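You operate a simulated robot arm through the tools that you are given. There is no shell and no other tool. Be economical: measure what you need, move in short steps, check, and stop when the job is done.

You run a simulated two-armed robot. Do the job below in one go: nothing can be reset, and whatever is moved stays where it is left.

JOB
Take the lid off the tall clear jar and lay it down on the top of the small brown table.
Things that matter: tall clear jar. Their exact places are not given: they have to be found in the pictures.

It is judged by the outcome, as a careful person would: the job done as asked, and still so three seconds after it is handed in. It fails if anything else is knocked over, pushed out of place, dropped, spilled or broken. A push-on lid holds only when it is set on centred and level and pressed home; a screw cap is set on level and turned clockwise until tight.

ROBOT AND FRAMES
Two 7-joint arms with two-finger parallel grippers on one trunk, on a base that drives. Base frame: it is fixed to the floor where the robot stands at the start and does not move with it; the origin is under the middle of the robot, x ahead of it, y to its left, z up. Readings come in m, degrees, newtons and seconds.
The left shoulder is at the start at [0.06, 0.143, 0.901], the right one opposite. With the tool pointing down near the work surface each hand reaches from about 0.32 to 0.74 m from the robot's upright axis, wherever it stands, measured 20 degrees to its own side. Places, roughly: tall clear jar (9x9x12 cm) [0.7, 0.2, 0.8]. Payload 1.57 kg a hand.
The TCP of each hand is the grasp point between the finger pads, 0.03 m short of the fingertips. In the tool frame z runs along the fingers and y along their closing line. Largest opening 0.11 m; finger width 0.024, thickness 0.012; the body of the gripper, 0.048 by 0.112 m, starts 0.078 m behind the TCP.
Orientation is that of the tool frame in the base frame, as a unit quaternion [x, y, z, w]. With the fingers straight down and closing along the base's y, the tool's x points along the base's -x, its y along +y and its z along -z.

CONTROLS
- The arms move only by the tool drive_tool. It takes "left_rows", "right_rows" or both (then of equal length, played together; a hand with none holds still); each is a list of rows, each an object (a shift or turn left out is 0, a gripper value left out holds the last) with "translation": the shift along the tool's x, y, z in m, a list of three; "rot": the turn, a rotation vector about the tool's x, y, z in degrees, a list of three; "hand": the opening in per cent of the stroke, from 0 (shut) to 100 (fully open). In form: [{"translation": [x, y, z], "rot": [wx, wy, wz], "hand": hand}, ...]. A call has 1 to 12 rows; each row is the pose to reach, as a shift and turn from the pose commanded when the call began, along the tool's axes at that moment. A row lasts 0.2 s, in which the tool goes at most 0.05 m and 8.6 degrees; a call with a longer step from one row to the next is refused whole, and so is a gripper value outside its range. A pose out of reach is approached as far as the arm can. The call stops where the force on the tool passes 40 N (or 10 N more than at its start, if that is more) or the arm is blocked; 0.2 s more then pass. Each finger travels about 0.045 m/s and halts on what it meets, pressing with about 36 N; the grip force reading is that of the motor and also rises with nothing between the fingers. The clock runs only during rows and for 0.2 s after the last one: add rows that repeat a pose to give the fingers time. It gives the time, the measured TCP pose, the force on the tool (base axes), the opening and the grip force at its end, in the units of the frame above (readings bear some noise), with the torque about the TCP (base axes, N m) and any sound that the robot's microphone picked up, and new pictures: "views" is both (left out), scene, wrist or none (wrist: the cameras of the hands that moved).
- Cameras (640 x 400 px; columns grow to the right, rows downward): "scene" is now at [0.0495, 0.0213, 1.5144]; the picture's right is [0.25, -0.97, 0.00], its down [-0.69, -0.18, -0.70] and it looks along [0.68, 0.17, -0.71] (base axes); focal length 264 px, centre (320, 200). "left" rides on the left gripper at [0.07, -0.016, -0.141] in its tool frame; the picture's right is [0.23, 0.97, 0.00], its down [-0.85, 0.20, -0.48] and it looks along [-0.47, 0.11, 0.88] (tool axes); focal length 222 px, centre (320, 200). "right" rides on the right gripper at [0.07, 0.016, -0.141] in its tool frame; the picture's right is [-0.23, 0.97, 0.00], its down [-0.86, -0.20, -0.48] and it looks along [-0.47, -0.11, 0.88] (tool axes); focal length 222 px, centre (320, 200).
- slide_trunk(by): slides the trunk up (or, below 0, down) by that many m; the arms and the scene camera ride with it, the base frame stays. It gives what a move gives, with no picture.
- steer(legs): drives the robot by 1 to 6 legs, each [ahead, left, turn to the left] in m, m and degrees, along the robot's own axes; the way and the turn of a leg run together, so that a leg with both is an arc; at most 1.5 m and 180 degrees a leg. The arms and the cameras ride along, it lands a little off, and it stops where it bumps. It gives what a move gives, and a new picture of the scene camera.
- pan_tilt(pan, tilt): turns the head with the scene camera to pan (to the left, within 86 degrees either way) and tilt (down, from -29 to 69), counted from straight ahead of the robot. It gives what a move gives, and a new picture of the scene camera.
- point_at(camera, pixels): for up to 12 pixels [column, row] of the newest picture of that camera ("zoom" is the newest enlarged one), the place [x, y, z] in the base frame of the surface seen there, good to about 0.002 m. No time passes.
- close_up(camera, box): a new picture of the part [left, top, right, bottom] of that camera's present view, enlarged. No time passes.
- job_done(): hands the job in; it is judged then, once.

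Keep the steps short. Do not move on a guess: measure, check each grasp and each placing, and mend mistakes. In all there are 80 turns and 260 pictures (those below and enlarged ones count). Leave the grippers open and the arms clear of the work at the hand-in unless told otherwise, and finish with a single line.

The tools are called after "Request:" by a JSON object that holds its "method" and its "body". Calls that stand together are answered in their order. drive_tool: Moves the arms, as the interface text tells. Its arguments: {"type":"object","properties":{"left_rows":{"type":"array"},"right_rows":{"type":"array"},"views":{"type":"string","enum":["both","scene","wrist","none"]}},"required":[]} The other tools are called the same way: slide_trunk (by) slides the trunk up or down; steer (legs) drives the base; pan_tilt (pan, tilt) turns the head that bears the scene camera; point_at (camera, pixels) gives the place of the surface under pixels of a picture; close_up (camera, box) takes an enlarged picture of a part of a camera's view; job_done () hands the job in.

At the start:

```text
t: 0.0
left_tcp_pos: [0.4631, 0.3397, 1.044]
left_tcp_rot: [0.0, 1.0, 0.0, 0.0]
left_wrist_force: [0.3, 0.2, 0.3]
left_torque: [0.01, -0.02, -0.03]
left_width: 0.1098
left_gripper_force: 0.1
right_tcp_pos: [0.458, -0.0435, 1.0644]
right_tcp_rot: [0.001, 1.0, 0.0, 0.0]
right_wrist_force: [0.4, 1.1, -0.3]
right_torque: [0.02, 0.02, -0.01]
right_width: 0.1099
right_gripper_force: 0.1
trunk travel left (down, up): [-0.5, 0.09]
robot x, y, heading: [0.0003, -0.0008, 0.2]
head pan, tilt: [14.3, 45.3]
```

scene: 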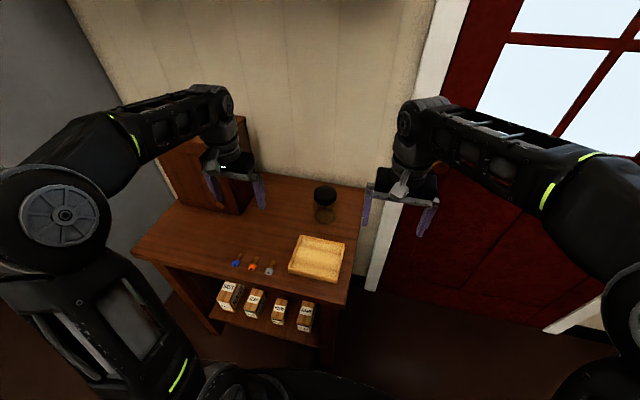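
right: 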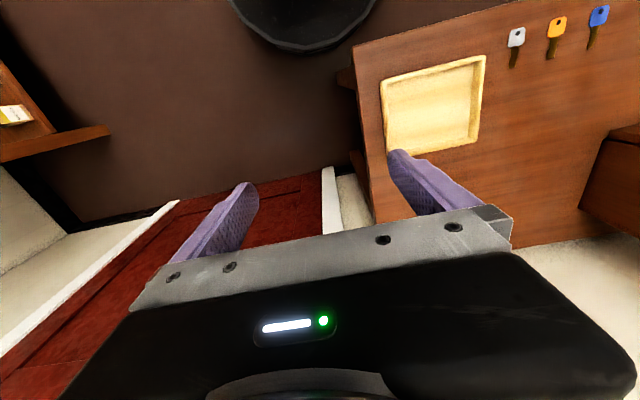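
left: 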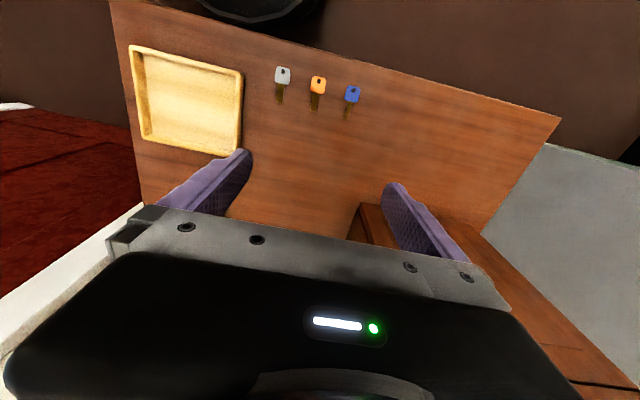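

The jar with its dark lid shows near (325,205) in the scene picture. I'll enlarge that area and measure some points.

Request:
{"method": "close_up", "body": {"camera": "scene", "box": [250, 150, 410, 250]}}

Request:
{"method": "point_at", "body": {"camera": "scene", "pixels": [[325, 192], [325, 215], [270, 230], [318, 255], [345, 200], [350, 290], [140, 250], [215, 135]]}}

Request:
{"method": "pan_tilt", "body": {"pan": -50, "tilt": 40}}

Request:
{"method": "pan_tilt", "body": {"pan": 75, "tilt": 40}}

```text
4.00 times, centred on (330, 200) of scene
```

zoom: 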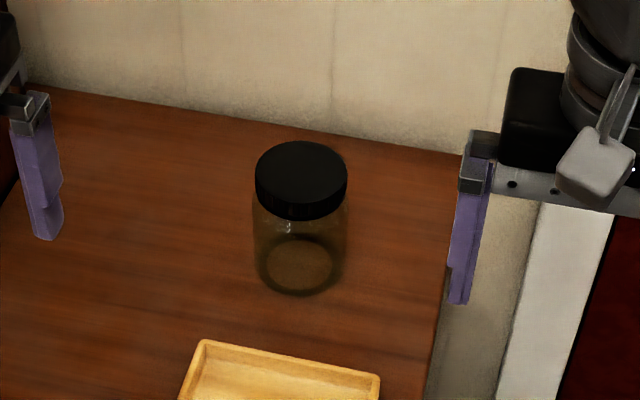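

```text
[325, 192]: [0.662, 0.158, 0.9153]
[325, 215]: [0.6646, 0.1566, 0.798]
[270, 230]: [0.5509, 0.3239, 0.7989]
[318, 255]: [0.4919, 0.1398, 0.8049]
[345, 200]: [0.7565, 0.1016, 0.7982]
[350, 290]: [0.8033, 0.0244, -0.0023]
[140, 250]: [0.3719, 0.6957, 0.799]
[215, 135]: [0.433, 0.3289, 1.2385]
```

```text
t: 1.4
left_tcp_pos: [0.4644, 0.3404, 1.0439]
left_tcp_rot: [0.001, 1.0, 0.0, 0.0]
left_wrist_force: [0.4, 0.0, -0.3]
left_torque: [0.01, 0.03, 0.0]
left_width: 0.11
left_gripper_force: 0.0
right_tcp_pos: [0.4586, -0.045, 1.0657]
right_tcp_rot: [0.0, 1.0, 0.0, 0.0]
right_wrist_force: [0.3, 0.4, 0.4]
right_torque: [-0.01, -0.02, 0.01]
right_width: 0.1098
right_gripper_force: 0.1
trunk travel left (down, up): [-0.5, 0.09]
robot x, y, heading: [-0.0022, 0.0008, -0.0]
head pan, tilt: [-50.0, 40.0]
```

scene: 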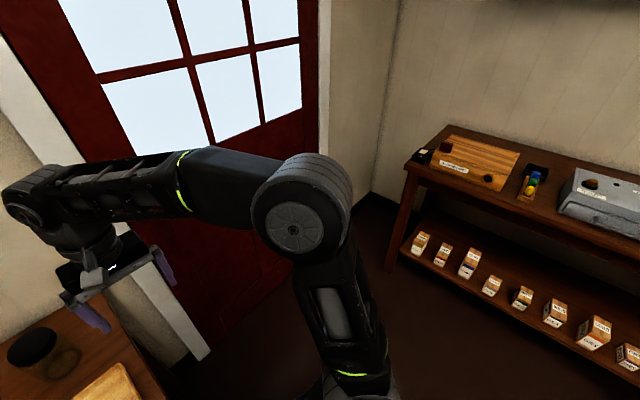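

```text
t: 3.4
left_tcp_pos: [0.4636, 0.3388, 1.0441]
left_tcp_rot: [0.001, 1.0, 0.0, 0.0]
left_wrist_force: [1.0, -0.1, 0.0]
left_torque: [0.01, -0.01, 0.0]
left_width: 0.1101
left_gripper_force: 0.0
right_tcp_pos: [0.4595, -0.0456, 1.0643]
right_tcp_rot: [0.0, 1.0, 0.0, 0.0]
right_wrist_force: [0.9, 0.1, -0.7]
right_torque: [0.01, 0.0, -0.01]
right_width: 0.11
right_gripper_force: 0.0
trunk travel left (down, up): [-0.5, 0.09]
robot x, y, heading: [-0.0032, -0.0006, 0.1]
head pan, tilt: [75.0, 40.0]
```

scene: 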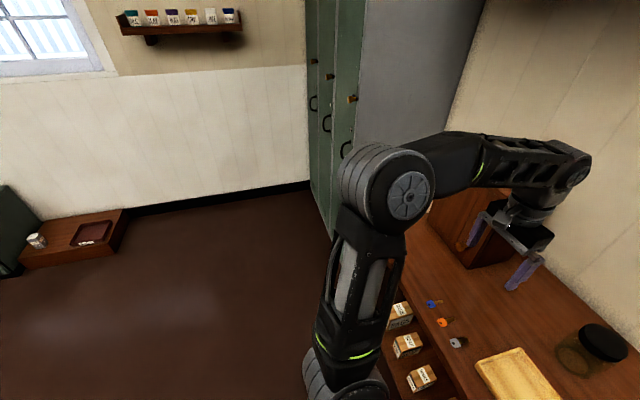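

A low brown table stands at the left edge, near (75,238), with a can and a tray on it, and there's a longer workbench to the right. I'll pan to see both more fully.

Request:
{"method": "pan_tilt", "body": {"pan": 86, "tilt": 25}}

Request:
{"method": "point_at", "body": {"camera": "scene", "pixels": [[130, 240], [150, 230], [180, 215]]}}

Request:
{"method": "pan_tilt", "body": {"pan": -86, "tilt": 25}}

```text
t: 4.2
left_tcp_pos: [0.4653, 0.3405, 1.0435]
left_tcp_rot: [0.001, 1.0, 0.0, 0.0]
left_wrist_force: [-0.3, 1.0, 1.1]
left_torque: [0.0, -0.03, 0.0]
left_width: 0.1101
left_gripper_force: 0.0
right_tcp_pos: [0.4586, -0.0454, 1.0651]
right_tcp_rot: [0.0, 1.0, 0.001, 0.0]
right_wrist_force: [0.0, -0.9, -1.1]
right_torque: [-0.01, 0.01, -0.01]
right_width: 0.1099
right_gripper_force: 0.1
trunk travel left (down, up): [-0.5, 0.09]
robot x, y, heading: [-0.002, -0.0017, -0.1]
head pan, tilt: [85.9, 25.0]
```

scene: 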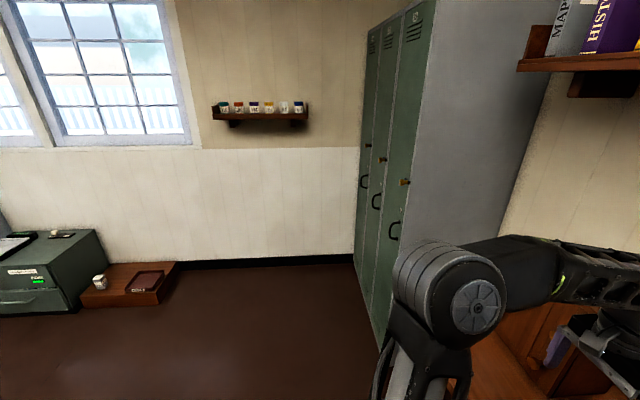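

```text
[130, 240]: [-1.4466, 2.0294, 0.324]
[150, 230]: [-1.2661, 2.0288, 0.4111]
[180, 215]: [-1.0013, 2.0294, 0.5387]
```

```text
t: 6.8
left_tcp_pos: [0.4641, 0.3394, 1.0453]
left_tcp_rot: [0.0, 1.0, 0.0, -0.001]
left_wrist_force: [0.0, 0.2, 0.6]
left_torque: [0.01, -0.01, 0.0]
left_width: 0.11
left_gripper_force: 0.1
right_tcp_pos: [0.46, -0.0455, 1.065]
right_tcp_rot: [0.0, 1.0, -0.001, 0.001]
right_wrist_force: [-0.2, -0.7, -1.4]
right_torque: [-0.01, -0.01, -0.04]
right_width: 0.11
right_gripper_force: 0.0
trunk travel left (down, up): [-0.5, 0.09]
robot x, y, heading: [-0.0017, 0.0004, -0.1]
head pan, tilt: [-85.9, 25.0]
```

scene: 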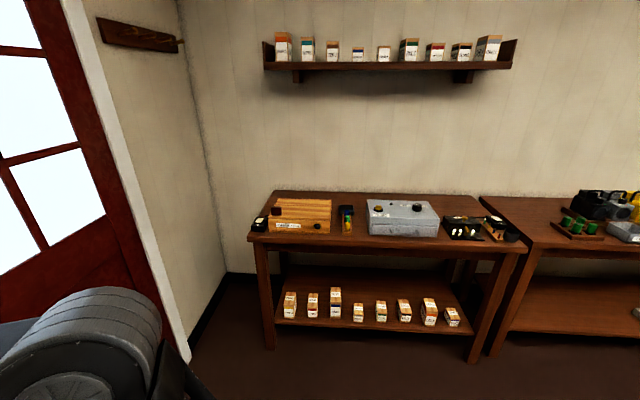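

The room has other benches; the low brown table at the left looks like the likely target, and I'll check that later. Now back to the jar.

Request:
{"method": "pan_tilt", "body": {"pan": 14, "tilt": 50}}

Request:
{"method": "close_up", "body": {"camera": "scene", "box": [280, 130, 376, 190]}}

Request:
{"method": "close_up", "body": {"camera": "scene", "box": [200, 120, 392, 240]}}

```text
t: 8.5
left_tcp_pos: [0.4636, 0.3399, 1.044]
left_tcp_rot: [0.0, 1.0, 0.0, 0.0]
left_wrist_force: [0.4, 0.1, 0.1]
left_torque: [0.01, 0.0, 0.0]
left_width: 0.11
left_gripper_force: 0.1
right_tcp_pos: [0.4597, -0.0462, 1.065]
right_tcp_rot: [0.0, 1.0, 0.0, 0.001]
right_wrist_force: [-0.2, -0.3, 0.0]
right_torque: [0.0, 0.0, 0.02]
right_width: 0.1101
right_gripper_force: 0.1
trunk travel left (down, up): [-0.5, 0.09]
robot x, y, heading: [0.0021, -0.0009, -0.1]
head pan, tilt: [14.0, 50.0]
```

scene: 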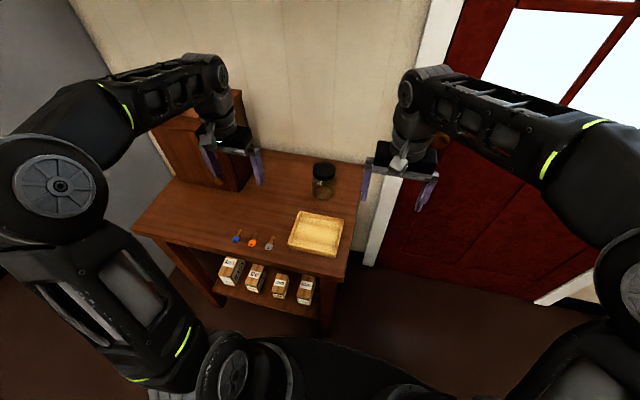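

```text
6.67 times, centred on (328, 160) of scene
```

zoom: 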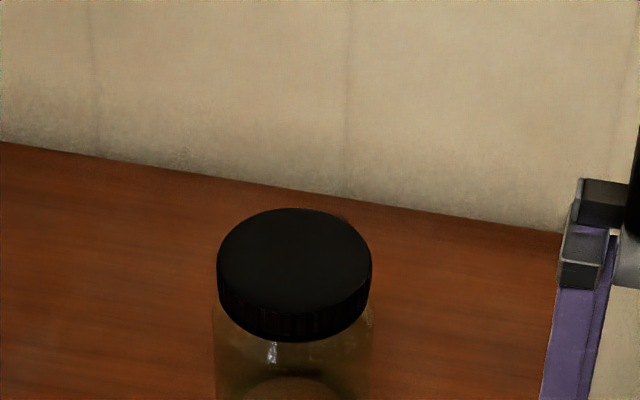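

```text
3.33 times, centred on (296, 180) of scene
```

zoom: 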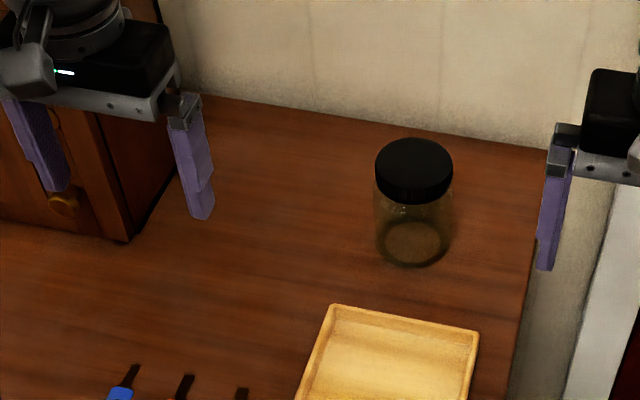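

Measuring the lid rim, the jar body, the tray and the surroundings in this enlarged picture.

Request:
{"method": "point_at", "body": {"camera": "zoom", "pixels": [[379, 162], [449, 164], [413, 142], [413, 183], [413, 192], [413, 201], [412, 212], [412, 262], [412, 275], [338, 306], [476, 330], [530, 155]]}}

Request:
{"method": "point_at", "body": {"camera": "scene", "pixels": [[345, 275], [135, 230], [320, 258], [290, 245], [343, 222], [239, 190], [252, 170], [360, 165]]}}

```text
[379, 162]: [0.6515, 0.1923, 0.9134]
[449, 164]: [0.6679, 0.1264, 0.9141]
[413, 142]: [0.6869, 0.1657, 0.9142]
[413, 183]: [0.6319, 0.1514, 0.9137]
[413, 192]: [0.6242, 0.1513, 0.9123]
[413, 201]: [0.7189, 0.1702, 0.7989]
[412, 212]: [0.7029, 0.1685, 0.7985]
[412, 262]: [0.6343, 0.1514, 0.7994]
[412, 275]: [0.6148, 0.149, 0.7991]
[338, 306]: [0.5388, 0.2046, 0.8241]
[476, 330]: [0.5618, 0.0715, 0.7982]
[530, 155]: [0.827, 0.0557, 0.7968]
```

```text
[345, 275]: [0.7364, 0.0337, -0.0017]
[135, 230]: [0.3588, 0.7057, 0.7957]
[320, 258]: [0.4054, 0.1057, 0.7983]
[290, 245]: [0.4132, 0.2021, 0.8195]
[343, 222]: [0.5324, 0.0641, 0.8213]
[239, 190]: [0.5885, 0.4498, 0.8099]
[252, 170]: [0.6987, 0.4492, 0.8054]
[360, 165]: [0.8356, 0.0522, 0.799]
```

The lid centre is about (0.659, 0.159), its top at z 0.914 and its radius about 0.037, with the desk at 0.799. The ridged rim suggests a screw cap. The plan is for the right hand to hold the jar body from the front and the left hand to unscrew from above. I'll first bring the right hand to a pre-grasp 0.13 m in front of the jar, pitched 30° below level and yawed 25°.

Request:
{"method": "drive_tool", "body": {"right_rows": [{"translation": [-0.0123, 0.0195, 0.0184], "rot": [-1.64, -7.37, -2.83], "hand": 100}, {"translation": [-0.0245, 0.039, 0.0368], "rot": [-3.27, -14.74, -5.66]}, {"translation": [-0.0368, 0.0585, 0.0551], "rot": [-4.91, -22.11, -8.49]}, {"translation": [-0.049, 0.078, 0.0735], "rot": [-6.54, -29.49, -11.32]}, {"translation": [-0.0613, 0.0975, 0.0919], "rot": [-8.18, -36.86, -14.15]}, {"translation": [-0.0735, 0.117, 0.1103], "rot": [-9.81, -44.23, -16.98]}, {"translation": [-0.0858, 0.1365, 0.1286], "rot": [-11.45, -51.6, -19.81]}, {"translation": [-0.098, 0.156, 0.147], "rot": [-13.08, -58.97, -22.64]}, {"translation": [-0.098, 0.156, 0.147], "rot": [-13.08, -58.97, -22.64]}]}}

```text
t: 10.5
left_tcp_pos: [0.4634, 0.3395, 1.0446]
left_tcp_rot: [0.0, 1.0, 0.0, 0.0]
left_wrist_force: [1.4, 1.0, -0.4]
left_torque: [0.02, -0.02, 0.0]
left_width: 0.1102
left_gripper_force: 0.0
right_tcp_pos: [0.558, 0.1105, 0.9186]
right_tcp_rot: [-0.188, 0.845, 0.108, 0.489]
right_wrist_force: [-0.5, -0.2, -0.5]
right_torque: [0.01, -0.01, 0.01]
right_width: 0.11
right_gripper_force: 0.1
trunk travel left (down, up): [-0.5, 0.09]
robot x, y, heading: [0.0009, 0.0015, 0.1]
head pan, tilt: [14.0, 50.0]
```

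scene: 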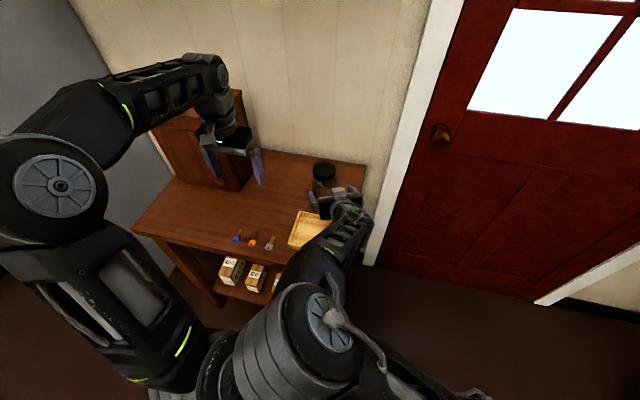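
right: 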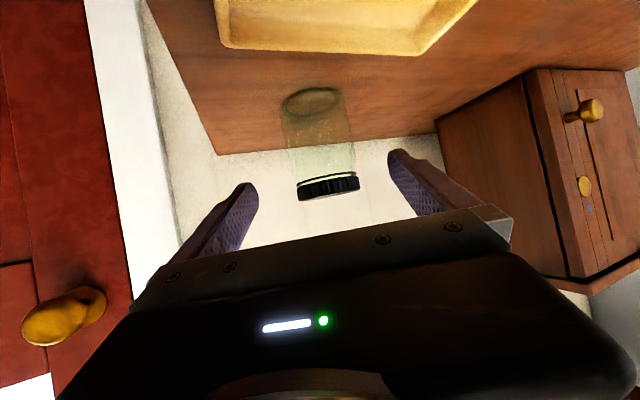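

The pose is reached and the jar sits between the fingers. I'll enlarge the right wrist view to check the centring and the lid height.

Request:
{"method": "close_up", "body": {"camera": "right", "box": [224, 70, 432, 200]}}

Request:
{"method": "point_at", "body": {"camera": "right", "pixels": [[328, 182], [328, 190], [326, 197], [284, 100], [341, 97], [320, 150], [322, 170], [323, 176]]}}

```text
3.08 times, centred on (328, 135) of right
```

zoom: 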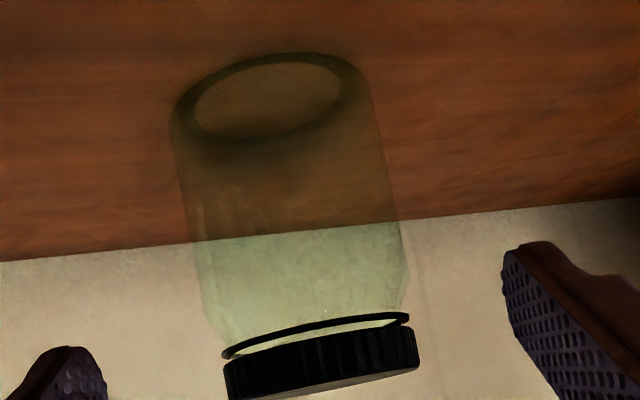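

```text
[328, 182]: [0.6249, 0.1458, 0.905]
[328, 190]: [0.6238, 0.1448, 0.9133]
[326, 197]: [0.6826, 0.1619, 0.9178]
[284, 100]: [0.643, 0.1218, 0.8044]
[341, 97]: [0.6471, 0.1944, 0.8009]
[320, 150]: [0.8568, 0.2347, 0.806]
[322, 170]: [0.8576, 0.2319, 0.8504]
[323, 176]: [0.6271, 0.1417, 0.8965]
```

The jar body is about 0.078 m across and the lid occupies z 0.894–0.914. The lateral error is about 1 mm, so I'll advance 0.128 m along the tool, keeping the hand open.

Request:
{"method": "drive_tool", "body": {"right_rows": [{"translation": [0, 0.001, 0.03]}, {"translation": [0, 0.001, 0.06]}, {"translation": [0, 0.001, 0.09]}, {"translation": [0, 0.001, 0.11]}, {"translation": [0, 0.001, 0.128]}, {"translation": [0, 0.001, 0.128]}]}}

Request:
{"method": "close_up", "body": {"camera": "scene", "box": [280, 140, 376, 200]}}

```text
t: 11.9
left_tcp_pos: [0.4646, 0.3388, 1.0436]
left_tcp_rot: [0.0, 1.0, 0.0, 0.0]
left_wrist_force: [-0.8, -0.1, -0.1]
left_torque: [0.01, -0.01, 0.02]
left_width: 0.11
left_gripper_force: 0.0
right_tcp_pos: [0.658, 0.1593, 0.8526]
right_tcp_rot: [-0.187, 0.846, 0.108, 0.488]
right_wrist_force: [-1.0, -0.3, -0.3]
right_torque: [0.01, 0.01, -0.01]
right_width: 0.1099
right_gripper_force: 0.0
trunk travel left (down, up): [-0.5, 0.09]
robot x, y, heading: [0.0001, 0.0012, 0.0]
head pan, tilt: [14.0, 50.0]
```

scene: 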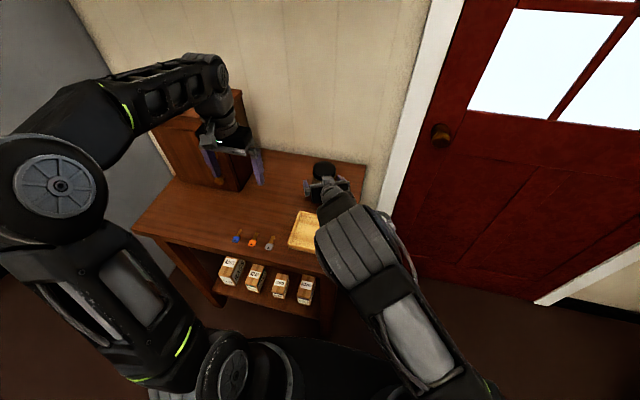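
right: 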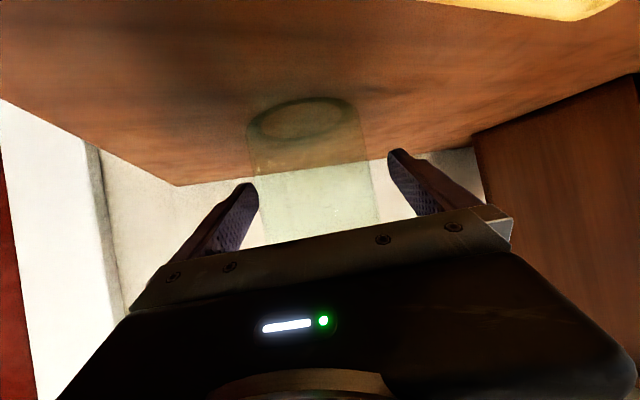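

```text
6.67 times, centred on (328, 170) of scene
```

zoom: 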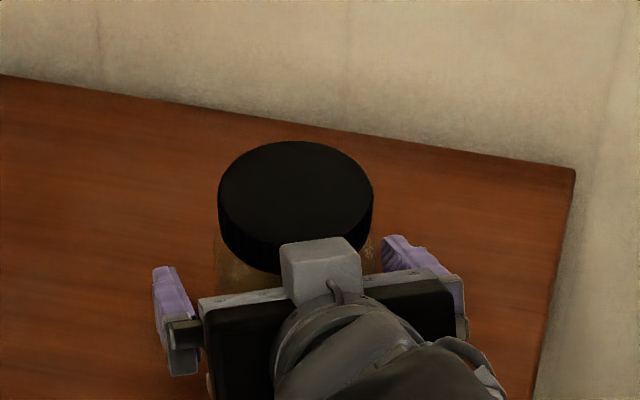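

It's in place with no contact. I'll close the right hand on the jar body and check how high the grey knuckle of the hand reaches.

Request:
{"method": "drive_tool", "body": {"right_rows": [{"hand": 60}, {"hand": 60}, {"hand": 60}, {"hand": 60}, {"hand": 60}, {"hand": 60}]}}

Request:
{"method": "close_up", "body": {"camera": "scene", "box": [280, 140, 376, 200]}}

Request:
{"method": "point_at", "body": {"camera": "zoom", "pixels": [[321, 245], [300, 255], [345, 255], [295, 145], [224, 195], [368, 195], [295, 240]]}}

```text
t: 13.3
left_tcp_pos: [0.4648, 0.3388, 1.0434]
left_tcp_rot: [0.0, 1.0, 0.0, 0.0]
left_wrist_force: [-0.3, 0.3, -0.3]
left_torque: [0.01, 0.02, -0.01]
left_width: 0.11
left_gripper_force: 0.1
right_tcp_pos: [0.6564, 0.16, 0.8531]
right_tcp_rot: [-0.187, 0.846, 0.108, 0.488]
right_wrist_force: [0.6, -1.1, 0.1]
right_torque: [-0.1, -0.03, 0.02]
right_width: 0.0804
right_gripper_force: 36.2
trunk travel left (down, up): [-0.5, 0.09]
robot x, y, heading: [-0.0014, 0.0032, 0.1]
head pan, tilt: [14.0, 50.0]
```

scene: 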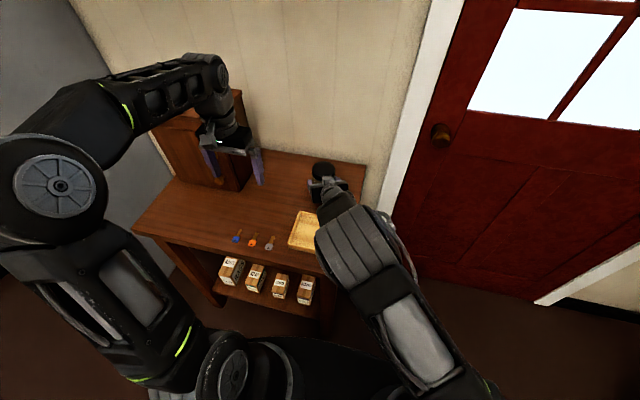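
right: 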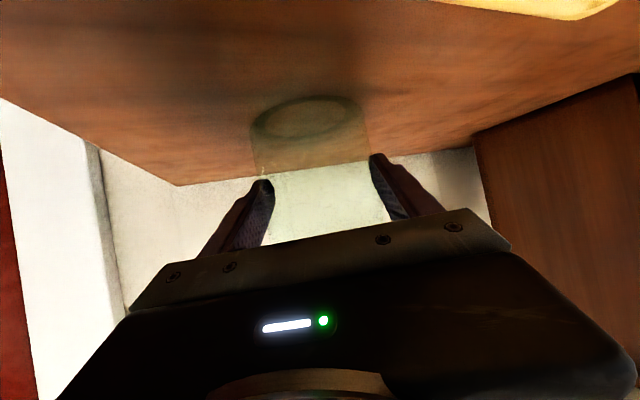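

```text
6.67 times, centred on (328, 170) of scene
```

zoom: 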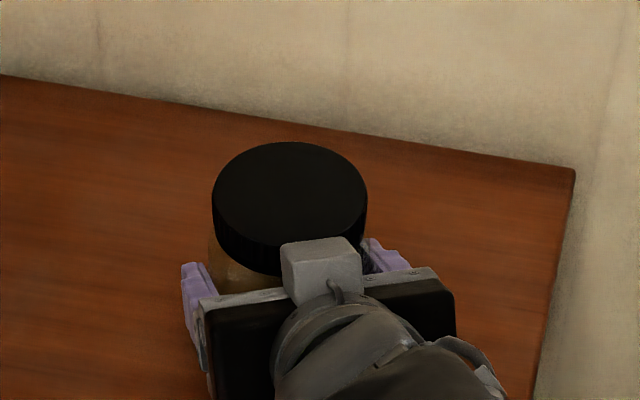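

```text
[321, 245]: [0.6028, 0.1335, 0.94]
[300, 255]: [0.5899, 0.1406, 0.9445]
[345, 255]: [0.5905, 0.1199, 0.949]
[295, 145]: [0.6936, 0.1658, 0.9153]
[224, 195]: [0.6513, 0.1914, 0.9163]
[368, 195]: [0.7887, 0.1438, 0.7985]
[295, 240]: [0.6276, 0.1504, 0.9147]
```

The jar is held at 0.0804 m wide. The knuckle reaches z ≈ 0.945 on the near side, so the left fingers have to keep clear of that direction. I'll bring the left hand over the lid at TCP z 1.03, turned 25° clockwise to leave room for an anticlockwise turn.

Request:
{"method": "drive_tool", "body": {"left_rows": [{"translation": [-0.028, -0.026, 0.002], "rot": [0, 0, 3.6], "hand": 100}, {"translation": [-0.056, -0.052, 0.004], "rot": [0, 0, 7.2]}, {"translation": [-0.084, -0.078, 0.006], "rot": [0, 0, 10.8]}, {"translation": [-0.112, -0.104, 0.008], "rot": [0, 0, 14.4]}, {"translation": [-0.14, -0.13, 0.01], "rot": [0, 0, 18]}, {"translation": [-0.168, -0.156, 0.012], "rot": [0, 0, 21.6]}, {"translation": [-0.195, -0.181, 0.014], "rot": [0, 0, 25]}, {"translation": [-0.195, -0.181, 0.014], "rot": [0, 0, 25]}]}}

```text
t: 15.1
left_tcp_pos: [0.6066, 0.1738, 1.0376]
left_tcp_rot: [0.217, 0.976, 0.001, 0.018]
left_wrist_force: [0.9, 1.5, 0.1]
left_torque: [-0.12, 0.07, -0.04]
left_width: 0.1103
left_gripper_force: 0.0
left hand out of reach, approached as far as the arm can: row 5, 6, 7, 8
right_tcp_pos: [0.6603, 0.1633, 0.8541]
right_tcp_rot: [-0.188, 0.845, 0.109, 0.488]
right_wrist_force: [2.2, 0.9, 2.9]
right_torque: [0.1, -0.04, -0.09]
right_width: 0.0806
right_gripper_force: 36.3
trunk travel left (down, up): [-0.5, 0.09]
robot x, y, heading: [-0.0013, 0.0029, -0.1]
head pan, tilt: [14.0, 50.0]
```

scene: 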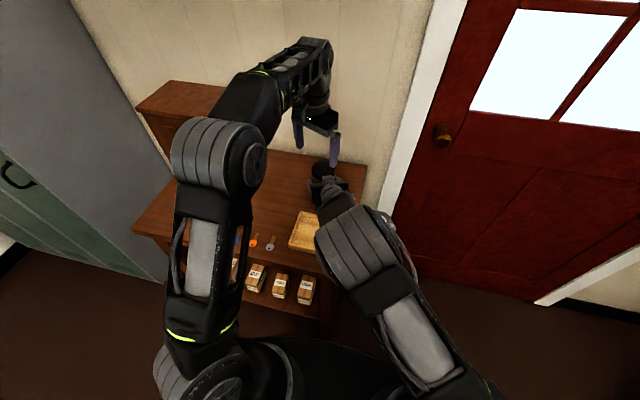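
left: 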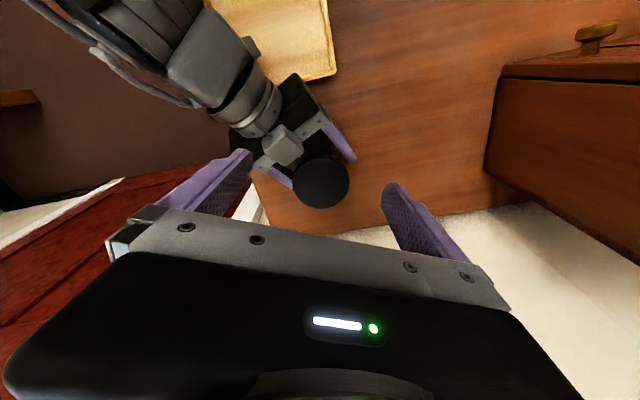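

The left arm falls about 5 cm short at this height, so the robot must stand nearer. I'll let go of the jar, back the right hand out and raise both hands a little, then check the gap between the base and the desk.

Request:
{"method": "drive_tool", "body": {"right_rows": [{"hand": 100}, {"hand": 100}, {"hand": 100}, {"hand": 100}, {"translation": [0, 0, -0.03], "hand": 100}, {"translation": [0, 0, -0.06]}, {"translation": [0, 0, -0.09]}, {"translation": [0, 0, -0.12]}, {"translation": [0, 0, -0.15]}, {"translation": [0, 0, -0.18]}], "left_rows": [{}, {}, {}, {}, {}, {"translation": [0.02, 0, 0]}, {"translation": [0.05, 0, 0]}, {"translation": [0.08, 0, 0]}, {"translation": [0.11, 0, 0]}, {"translation": [0.14, 0, 0]}], "views": "scene"}}

Request:
{"method": "pan_tilt", "body": {"pan": 14, "tilt": 69}}

```text
t: 17.3
left_tcp_pos: [0.4755, 0.2244, 1.0415]
left_tcp_rot: [0.218, 0.976, 0.0, 0.002]
left_wrist_force: [-1.0, -0.1, 0.0]
left_torque: [0.01, -0.01, 0.01]
left_width: 0.1101
left_gripper_force: 0.1
left hand out of reach, approached as far as the arm can: row 6
right_tcp_pos: [0.5147, 0.0951, 0.9433]
right_tcp_rot: [-0.187, 0.846, 0.108, 0.488]
right_wrist_force: [-1.2, 0.1, -1.1]
right_torque: [0.02, -0.01, -0.04]
right_width: 0.1099
right_gripper_force: 0.2
trunk travel left (down, up): [-0.5, 0.09]
robot x, y, heading: [-0.0016, -0.0019, 0.1]
head pan, tilt: [14.0, 50.0]
```

scene: 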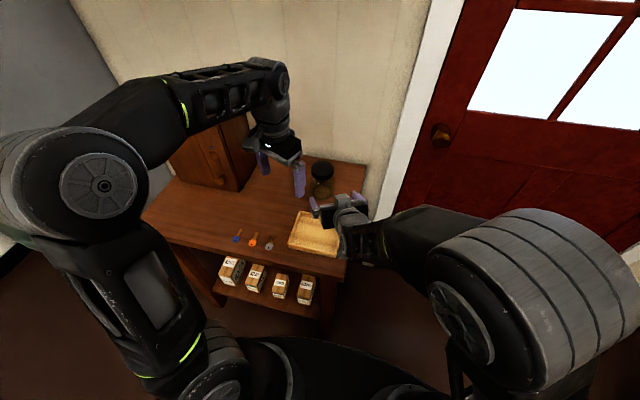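

```text
t: 18.1
left_tcp_pos: [0.4771, 0.2256, 1.0407]
left_tcp_rot: [0.217, 0.976, 0.0, 0.0]
left_wrist_force: [-0.1, 0.2, 0.4]
left_torque: [-0.03, -0.01, 0.0]
left_width: 0.1099
left_gripper_force: 0.0
right_tcp_pos: [0.5169, 0.0956, 0.9428]
right_tcp_rot: [-0.187, 0.846, 0.108, 0.488]
right_wrist_force: [-0.3, -0.1, 0.8]
right_torque: [0.02, 0.0, 0.0]
right_width: 0.1101
right_gripper_force: 0.0
trunk travel left (down, up): [-0.5, 0.09]
robot x, y, heading: [-0.0026, -0.0026, -0.0]
head pan, tilt: [14.0, 68.8]
```

scene: 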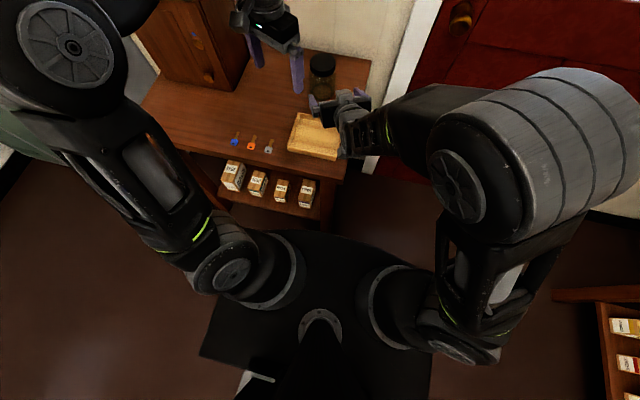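

Measuring the front of the robot and the desk's front edge and shelf.

Request:
{"method": "point_at", "body": {"camera": "scene", "pixels": [[320, 238], [290, 234], [275, 222], [330, 222], [270, 215], [225, 212], [255, 157], [340, 187], [230, 330], [205, 340], [322, 330]]}}

```text
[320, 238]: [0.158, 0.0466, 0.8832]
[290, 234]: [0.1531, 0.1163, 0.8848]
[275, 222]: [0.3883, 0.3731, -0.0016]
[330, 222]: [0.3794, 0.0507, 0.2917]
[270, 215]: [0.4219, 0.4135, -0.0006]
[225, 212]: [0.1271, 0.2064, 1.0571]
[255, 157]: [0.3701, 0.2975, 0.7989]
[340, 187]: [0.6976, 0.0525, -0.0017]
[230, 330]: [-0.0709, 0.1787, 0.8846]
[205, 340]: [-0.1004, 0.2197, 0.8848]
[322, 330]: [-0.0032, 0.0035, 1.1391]
```

The base front is no further forward than x ≈ 0.30 and the desk edge is at 0.36, so driving 0.06 m ahead is safe.

Request:
{"method": "steer", "body": {"legs": [[0.06, 0, 0]]}}

```text
t: 19.1
left_tcp_pos: [0.5384, 0.2253, 1.0418]
left_tcp_rot: [0.217, 0.976, 0.001, -0.001]
left_wrist_force: [-0.3, -0.4, 0.3]
left_torque: [0.01, 0.04, 0.0]
left_width: 0.1105
left_gripper_force: 0.1
right_tcp_pos: [0.5765, 0.0941, 0.9421]
right_tcp_rot: [-0.187, 0.846, 0.109, 0.487]
right_wrist_force: [0.7, 0.1, 0.2]
right_torque: [0.03, -0.02, 0.04]
right_width: 0.1102
right_gripper_force: 0.1
trunk travel left (down, up): [-0.5, 0.09]
robot x, y, heading: [0.0639, -0.0008, 0.1]
head pan, tilt: [14.0, 68.8]
```

scene: 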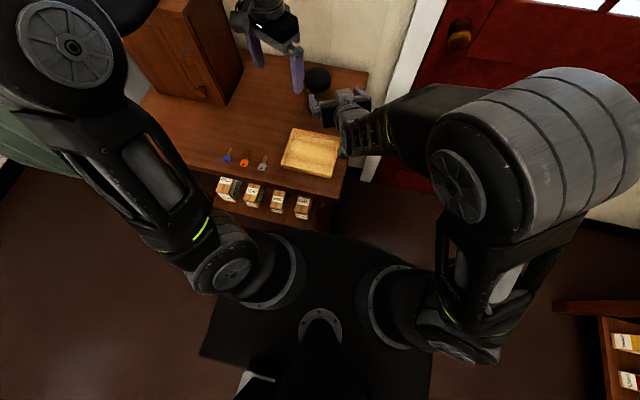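

Moving the left hand over the lid again to test its reach, at TCP z 1.03.

Request:
{"method": "drive_tool", "body": {"left_rows": [{"translation": [-0.035, -0.003, 0.003], "hand": 100}, {"translation": [-0.07, -0.005, 0.006]}, {"translation": [-0.105, -0.008, 0.009]}, {"translation": [-0.138, -0.01, 0.012]}, {"translation": [-0.138, -0.01, 0.012]}], "views": "wrist"}}

```text
t: 20.3
left_tcp_pos: [0.6492, 0.1615, 1.0288]
left_tcp_rot: [0.217, 0.976, 0.0, 0.0]
left_wrist_force: [1.1, -0.2, 0.6]
left_torque: [0.02, -0.04, 0.01]
left_width: 0.1101
left_gripper_force: 0.0
left hand out of reach, approached as far as the arm can: row 4, 5
right_tcp_pos: [0.5758, 0.0956, 0.9415]
right_tcp_rot: [-0.188, 0.846, 0.109, 0.487]
right_wrist_force: [0.0, -0.9, -0.2]
right_torque: [0.02, -0.01, -0.03]
right_width: 0.1097
right_gripper_force: 0.0
trunk travel left (down, up): [-0.5, 0.09]
robot x, y, heading: [0.0601, -0.0057, 0.2]
head pan, tilt: [14.0, 68.8]
```

left: 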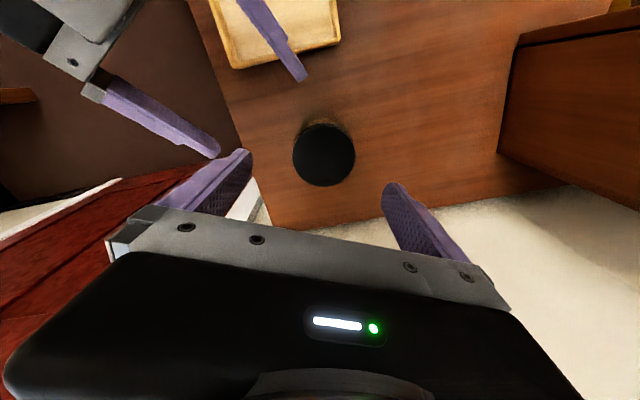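

It's still about 1 cm short. Nothing is held now, so I'll raise the trunk 0.08 m, which lifts the shoulders relative to the lid.

Request:
{"method": "slide_trunk", "body": {"by": 0.08}}

```text
t: 21.5
left_tcp_pos: [0.6478, 0.162, 1.1108]
left_tcp_rot: [0.216, 0.976, 0.0, -0.001]
left_wrist_force: [-0.1, -0.6, 0.3]
left_torque: [0.02, 0.02, -0.01]
left_width: 0.11
left_gripper_force: 0.0
right_tcp_pos: [0.5761, 0.0947, 1.023]
right_tcp_rot: [-0.187, 0.846, 0.109, 0.487]
right_wrist_force: [0.5, 0.3, 0.7]
right_torque: [0.0, -0.03, 0.0]
right_width: 0.1098
right_gripper_force: 0.0
trunk travel left (down, up): [-0.58, 0.01]
robot x, y, heading: [0.0575, 0.0012, 0.2]
head pan, tilt: [14.0, 68.8]
```

Now the right hand goes back to its pre-grasp while the left goes to above the lid at z 1.03.

Request:
{"method": "drive_tool", "body": {"right_rows": [{"translation": [0.024, 0.0057, 0.011], "hand": 100}, {"translation": [0.048, 0.0114, 0.022]}, {"translation": [0.072, 0.0171, 0.033]}, {"translation": [0.0961, 0.0228, 0.0436]}, {"translation": [0.0961, 0.0228, 0.0436]}], "left_rows": [{"translation": [-0.003, 0, 0.02], "hand": 100}, {"translation": [-0.006, 0, 0.04]}, {"translation": [-0.009, 0.001, 0.06]}, {"translation": [-0.0119, 0.0011, 0.081]}, {"translation": [-0.0119, 0.0011, 0.081]}], "views": "wrist"}}

```text
t: 22.7
left_tcp_pos: [0.6616, 0.1586, 1.0288]
left_tcp_rot: [0.217, 0.976, 0.001, 0.0]
left_wrist_force: [-0.1, 0.6, 0.5]
left_torque: [0.0, -0.01, -0.02]
left_width: 0.1101
left_gripper_force: 0.1
right_tcp_pos: [0.5565, 0.1116, 0.9171]
right_tcp_rot: [-0.187, 0.846, 0.109, 0.487]
right_wrist_force: [-0.7, -0.1, 0.0]
right_torque: [0.03, 0.03, 0.01]
right_width: 0.1101
right_gripper_force: 0.1
trunk travel left (down, up): [-0.58, 0.01]
robot x, y, heading: [0.0601, 0.0034, 0.2]
head pan, tilt: [14.0, 68.8]
```

right: 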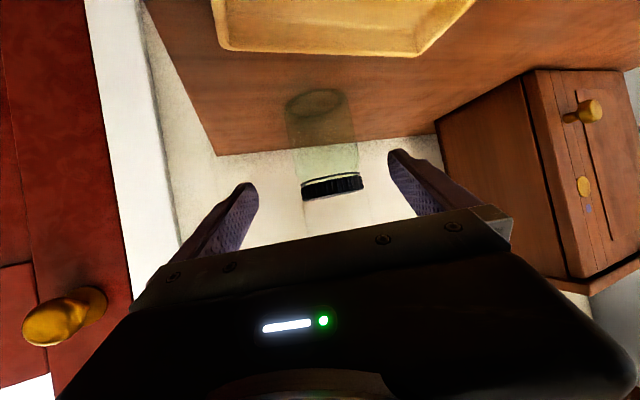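
left: 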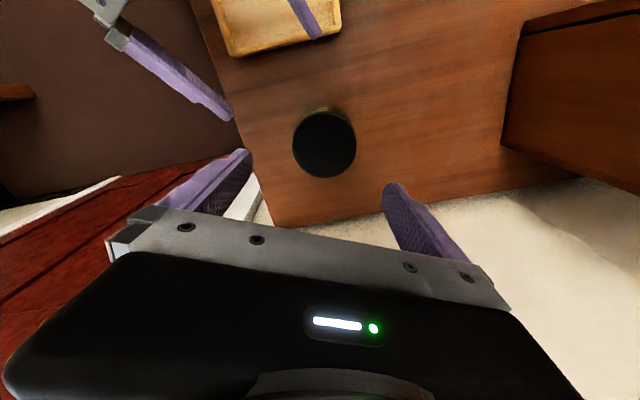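

Both hands are in reach. I'll measure the lid rim again from the left wrist camera.

Request:
{"method": "point_at", "body": {"camera": "left", "pixels": [[296, 145], [353, 145], [324, 117], [324, 175], [304, 125], [344, 125], [304, 165], [344, 165], [324, 145]]}}

Request:
{"method": "close_up", "body": {"camera": "left", "box": [264, 90, 392, 170]}}

```text
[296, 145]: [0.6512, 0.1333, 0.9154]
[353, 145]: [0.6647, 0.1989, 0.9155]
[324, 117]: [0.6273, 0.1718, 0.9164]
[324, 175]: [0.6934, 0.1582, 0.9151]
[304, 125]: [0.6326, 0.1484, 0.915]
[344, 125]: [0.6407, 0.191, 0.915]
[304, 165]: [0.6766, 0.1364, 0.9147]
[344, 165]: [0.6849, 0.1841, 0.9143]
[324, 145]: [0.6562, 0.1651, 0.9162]
```

```text
5.00 times, centred on (328, 130) of left
```

zoom: 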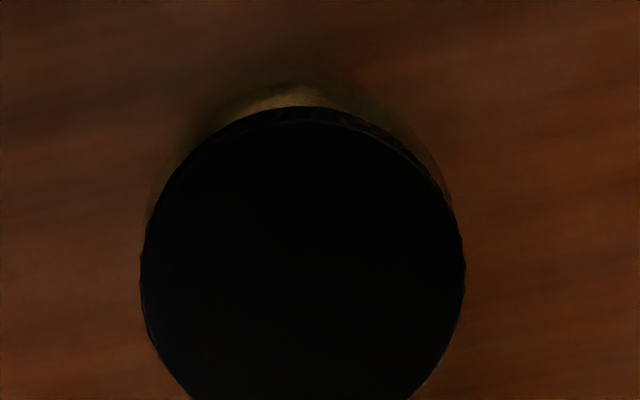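

The lid centre is now about (0.659, 0.165). The right hand shifts 5 mm sideways, advances 0.132 m, and closes on the jar body.

Request:
{"method": "drive_tool", "body": {"right_rows": [{"translation": [0, 0.005, 0.03], "hand": 100}, {"translation": [0, 0.005, 0.06]}, {"translation": [0, 0.005, 0.09]}, {"translation": [0, 0.005, 0.115]}, {"translation": [0, 0.005, 0.132]}, {"translation": [0, 0.005, 0.132]}, {"translation": [0, 0.005, 0.132], "hand": 60}, {"translation": [0, 0.005, 0.132], "hand": 60}, {"translation": [0, 0.005, 0.132], "hand": 60}, {"translation": [0, 0.005, 0.132], "hand": 60}, {"translation": [0, 0.005, 0.132], "hand": 60}, {"translation": [0, 0.005, 0.132], "hand": 60}], "views": "scene"}}

Request:
{"method": "close_up", "body": {"camera": "left", "box": [200, 70, 424, 210]}}

```text
t: 25.3
left_tcp_pos: [0.6606, 0.1571, 1.0289]
left_tcp_rot: [0.216, 0.976, 0.0, 0.0]
left_wrist_force: [-0.8, -0.1, -0.3]
left_torque: [0.02, -0.03, -0.01]
left_width: 0.1102
left_gripper_force: 0.0
right_tcp_pos: [0.6576, 0.1631, 0.852]
right_tcp_rot: [-0.188, 0.846, 0.109, 0.487]
right_wrist_force: [-0.3, 0.4, -0.5]
right_torque: [0.07, 0.05, 0.02]
right_width: 0.0805
right_gripper_force: 36.2
trunk travel left (down, up): [-0.58, 0.01]
robot x, y, heading: [0.0615, -0.004, -0.1]
head pan, tilt: [14.0, 68.8]
```

scene: 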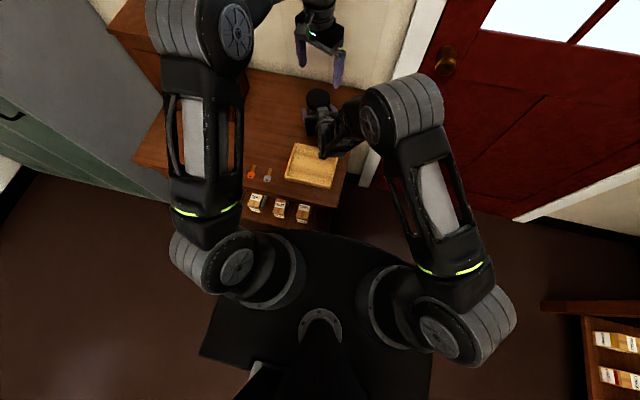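

```text
2.86 times, centred on (312, 140) of left
```

zoom: 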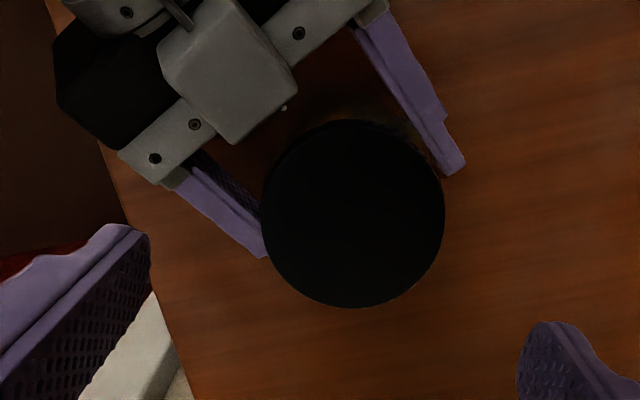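

The jar is held. I'll get the lid rim from this new enlarged view to centre the left hand.

Request:
{"method": "point_at", "body": {"camera": "zoom", "pixels": [[268, 213], [438, 213], [353, 128], [353, 299], [293, 153], [413, 273], [413, 153], [293, 273]]}}

```text
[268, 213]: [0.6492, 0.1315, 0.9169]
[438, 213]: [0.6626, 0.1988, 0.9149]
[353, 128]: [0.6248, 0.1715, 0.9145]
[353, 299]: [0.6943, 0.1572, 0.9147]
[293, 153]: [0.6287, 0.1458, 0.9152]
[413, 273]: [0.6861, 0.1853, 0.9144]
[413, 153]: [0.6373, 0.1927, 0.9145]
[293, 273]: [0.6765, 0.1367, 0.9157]
```

The lid centre is at (0.657, 0.165). I'll shift the left hand accordingly and lower it to TCP z 0.96, then check the clearance.

Request:
{"method": "drive_tool", "body": {"left_rows": [{"translation": [0.0064, 0.0042, 0.015], "hand": 100}, {"translation": [0.0064, 0.0042, 0.03]}, {"translation": [0.0064, 0.0042, 0.05]}, {"translation": [0.0064, 0.0042, 0.069]}, {"translation": [0.0064, 0.0042, 0.069]}], "views": "wrist"}}

Request:
{"method": "close_up", "body": {"camera": "scene", "box": [256, 60, 416, 160]}}

```text
t: 26.5
left_tcp_pos: [0.6549, 0.1658, 0.9603]
left_tcp_rot: [0.217, 0.976, 0.0, 0.0]
left_wrist_force: [0.2, 0.9, 0.1]
left_torque: [-0.04, 0.01, -0.01]
left_width: 0.1099
left_gripper_force: 0.1
right_tcp_pos: [0.6591, 0.162, 0.8519]
right_tcp_rot: [-0.188, 0.846, 0.109, 0.486]
right_wrist_force: [-0.4, -1.7, 0.3]
right_torque: [-0.02, 0.07, -0.03]
right_width: 0.0802
right_gripper_force: 36.2
trunk travel left (down, up): [-0.58, 0.01]
robot x, y, heading: [0.0606, 0.001, 0.2]
head pan, tilt: [14.0, 68.8]
```

left: 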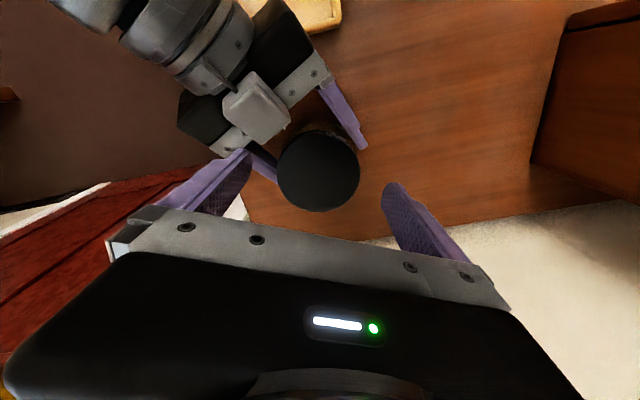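

```text
4.00 times, centred on (336, 110) of scene
```

zoom: 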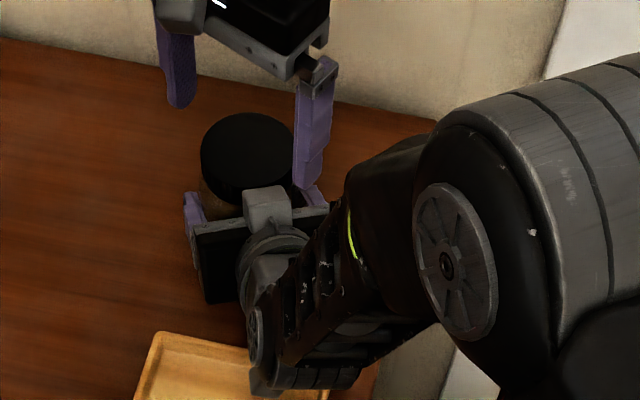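

The clearance is tight between the left near-side finger and the right finger base. I'll turn the left hand 20° anticlockwise to move it away, then lower to TCP z 0.928.

Request:
{"method": "drive_tool", "body": {"left_rows": [{"translation": [-0.001, 0, 0], "rot": [0, 0, -7], "hand": 100}, {"translation": [-0.001, 0, 0], "rot": [0, 0, -14]}, {"translation": [-0.001, 0, 0], "rot": [0, 0, -20]}, {"translation": [-0.001, 0, 0.01], "rot": [0, 0, -20]}, {"translation": [-0.001, 0, 0.02], "rot": [0, 0, -20]}, {"translation": [-0.001, 0, 0.032], "rot": [0, 0, -20]}, {"translation": [-0.001, 0, 0.032], "rot": [0, 0, -20]}], "views": "wrist"}}

Request:
{"method": "close_up", "body": {"camera": "scene", "box": [256, 60, 416, 160]}}

Request:
{"method": "close_up", "body": {"camera": "left", "box": [200, 110, 424, 250]}}

```text
t: 28.1
left_tcp_pos: [0.6559, 0.1657, 0.9282]
left_tcp_rot: [0.043, 0.999, 0.0, 0.0]
left_wrist_force: [-0.4, -0.9, 0.5]
left_torque: [-0.01, 0.03, 0.0]
left_width: 0.11
left_gripper_force: 0.1
right_tcp_pos: [0.6592, 0.1633, 0.8525]
right_tcp_rot: [-0.187, 0.846, 0.108, 0.487]
right_wrist_force: [0.3, 0.5, -0.2]
right_torque: [-0.01, -0.01, -0.04]
right_width: 0.0803
right_gripper_force: 36.1
trunk travel left (down, up): [-0.58, 0.01]
robot x, y, heading: [0.0579, 0.0003, 0.1]
head pan, tilt: [14.0, 68.8]
```

left: 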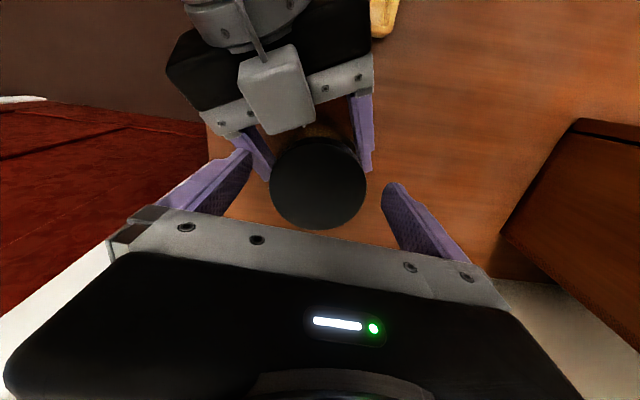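

```text
4.00 times, centred on (336, 110) of scene
```

zoom: 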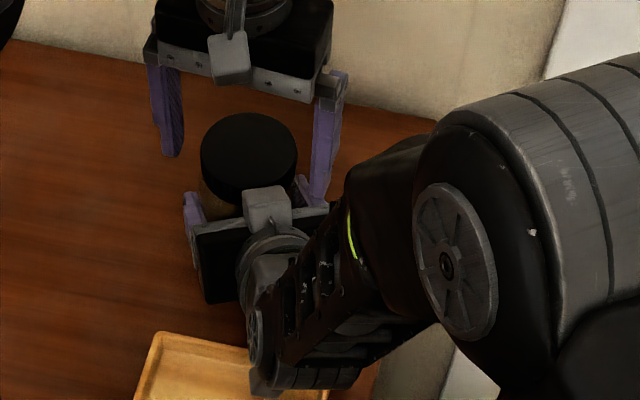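

```text
2.86 times, centred on (312, 180) of left
```

zoom: 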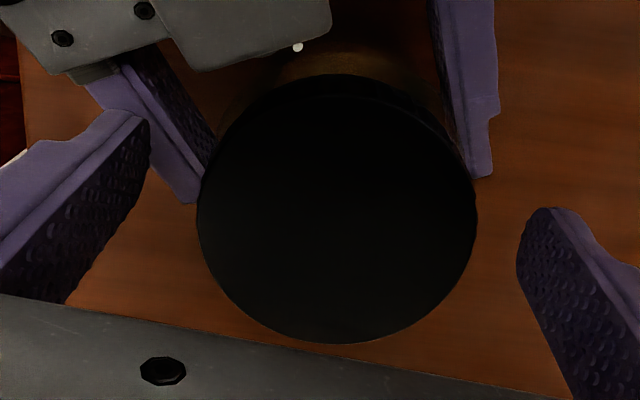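

The fingers straddle the lid. I'll close the left hand on it.

Request:
{"method": "drive_tool", "body": {"left_rows": [{"hand": 55}, {"hand": 55}, {"hand": 55}, {"hand": 55}, {"hand": 55}, {"hand": 55}], "views": "wrist"}}

```text
t: 29.5
left_tcp_pos: [0.6574, 0.1637, 0.9287]
left_tcp_rot: [0.043, 0.999, 0.0, 0.0]
left_wrist_force: [-1.9, -4.0, -0.1]
left_torque: [-0.08, 0.01, 0.05]
left_width: 0.074
left_gripper_force: 35.7
right_tcp_pos: [0.6602, 0.1626, 0.8525]
right_tcp_rot: [-0.187, 0.846, 0.109, 0.487]
right_wrist_force: [1.3, 2.3, 0.1]
right_torque: [-0.16, 0.04, -0.05]
right_width: 0.0804
right_gripper_force: 36.2
trunk travel left (down, up): [-0.58, 0.01]
robot x, y, heading: [0.0563, -0.0014, -0.1]
head pan, tilt: [14.0, 68.8]
```

left: 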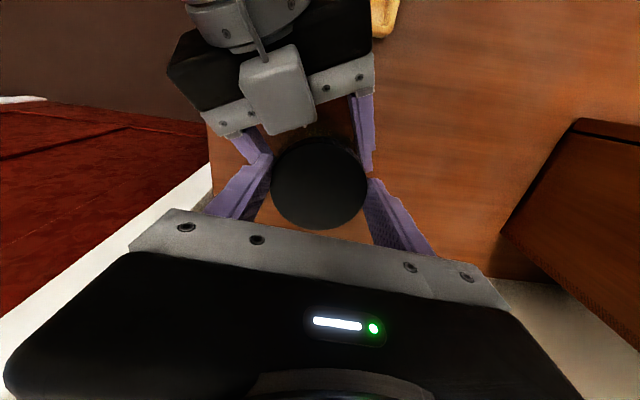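

The lid is gripped at 0.074 m. I'll turn it anticlockwise 24° first and read the torque.

Request:
{"method": "drive_tool", "body": {"left_rows": [{"rot": [0, 0, -6]}, {"rot": [0, 0, -12]}, {"rot": [0, 0, -18]}, {"rot": [0, 0, -24]}], "views": "wrist"}}

```text
t: 30.5
left_tcp_pos: [0.6571, 0.1628, 0.9285]
left_tcp_rot: [-0.164, 0.986, -0.001, 0.0]
left_wrist_force: [-1.8, -10.7, 0.7]
left_torque: [-0.25, 0.13, -0.03]
left_width: 0.0741
left_gripper_force: 35.7
right_tcp_pos: [0.6582, 0.1636, 0.8522]
right_tcp_rot: [-0.187, 0.846, 0.108, 0.488]
right_wrist_force: [3.3, 10.5, -2.3]
right_torque: [-0.62, 0.07, 0.02]
right_width: 0.0806
right_gripper_force: 36.3
trunk travel left (down, up): [-0.58, 0.01]
robot x, y, heading: [0.0559, -0.0025, 0.1]
head pan, tilt: [14.0, 68.8]
```

left: 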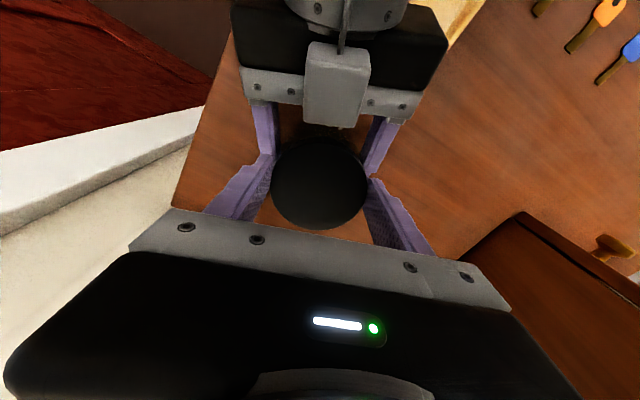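

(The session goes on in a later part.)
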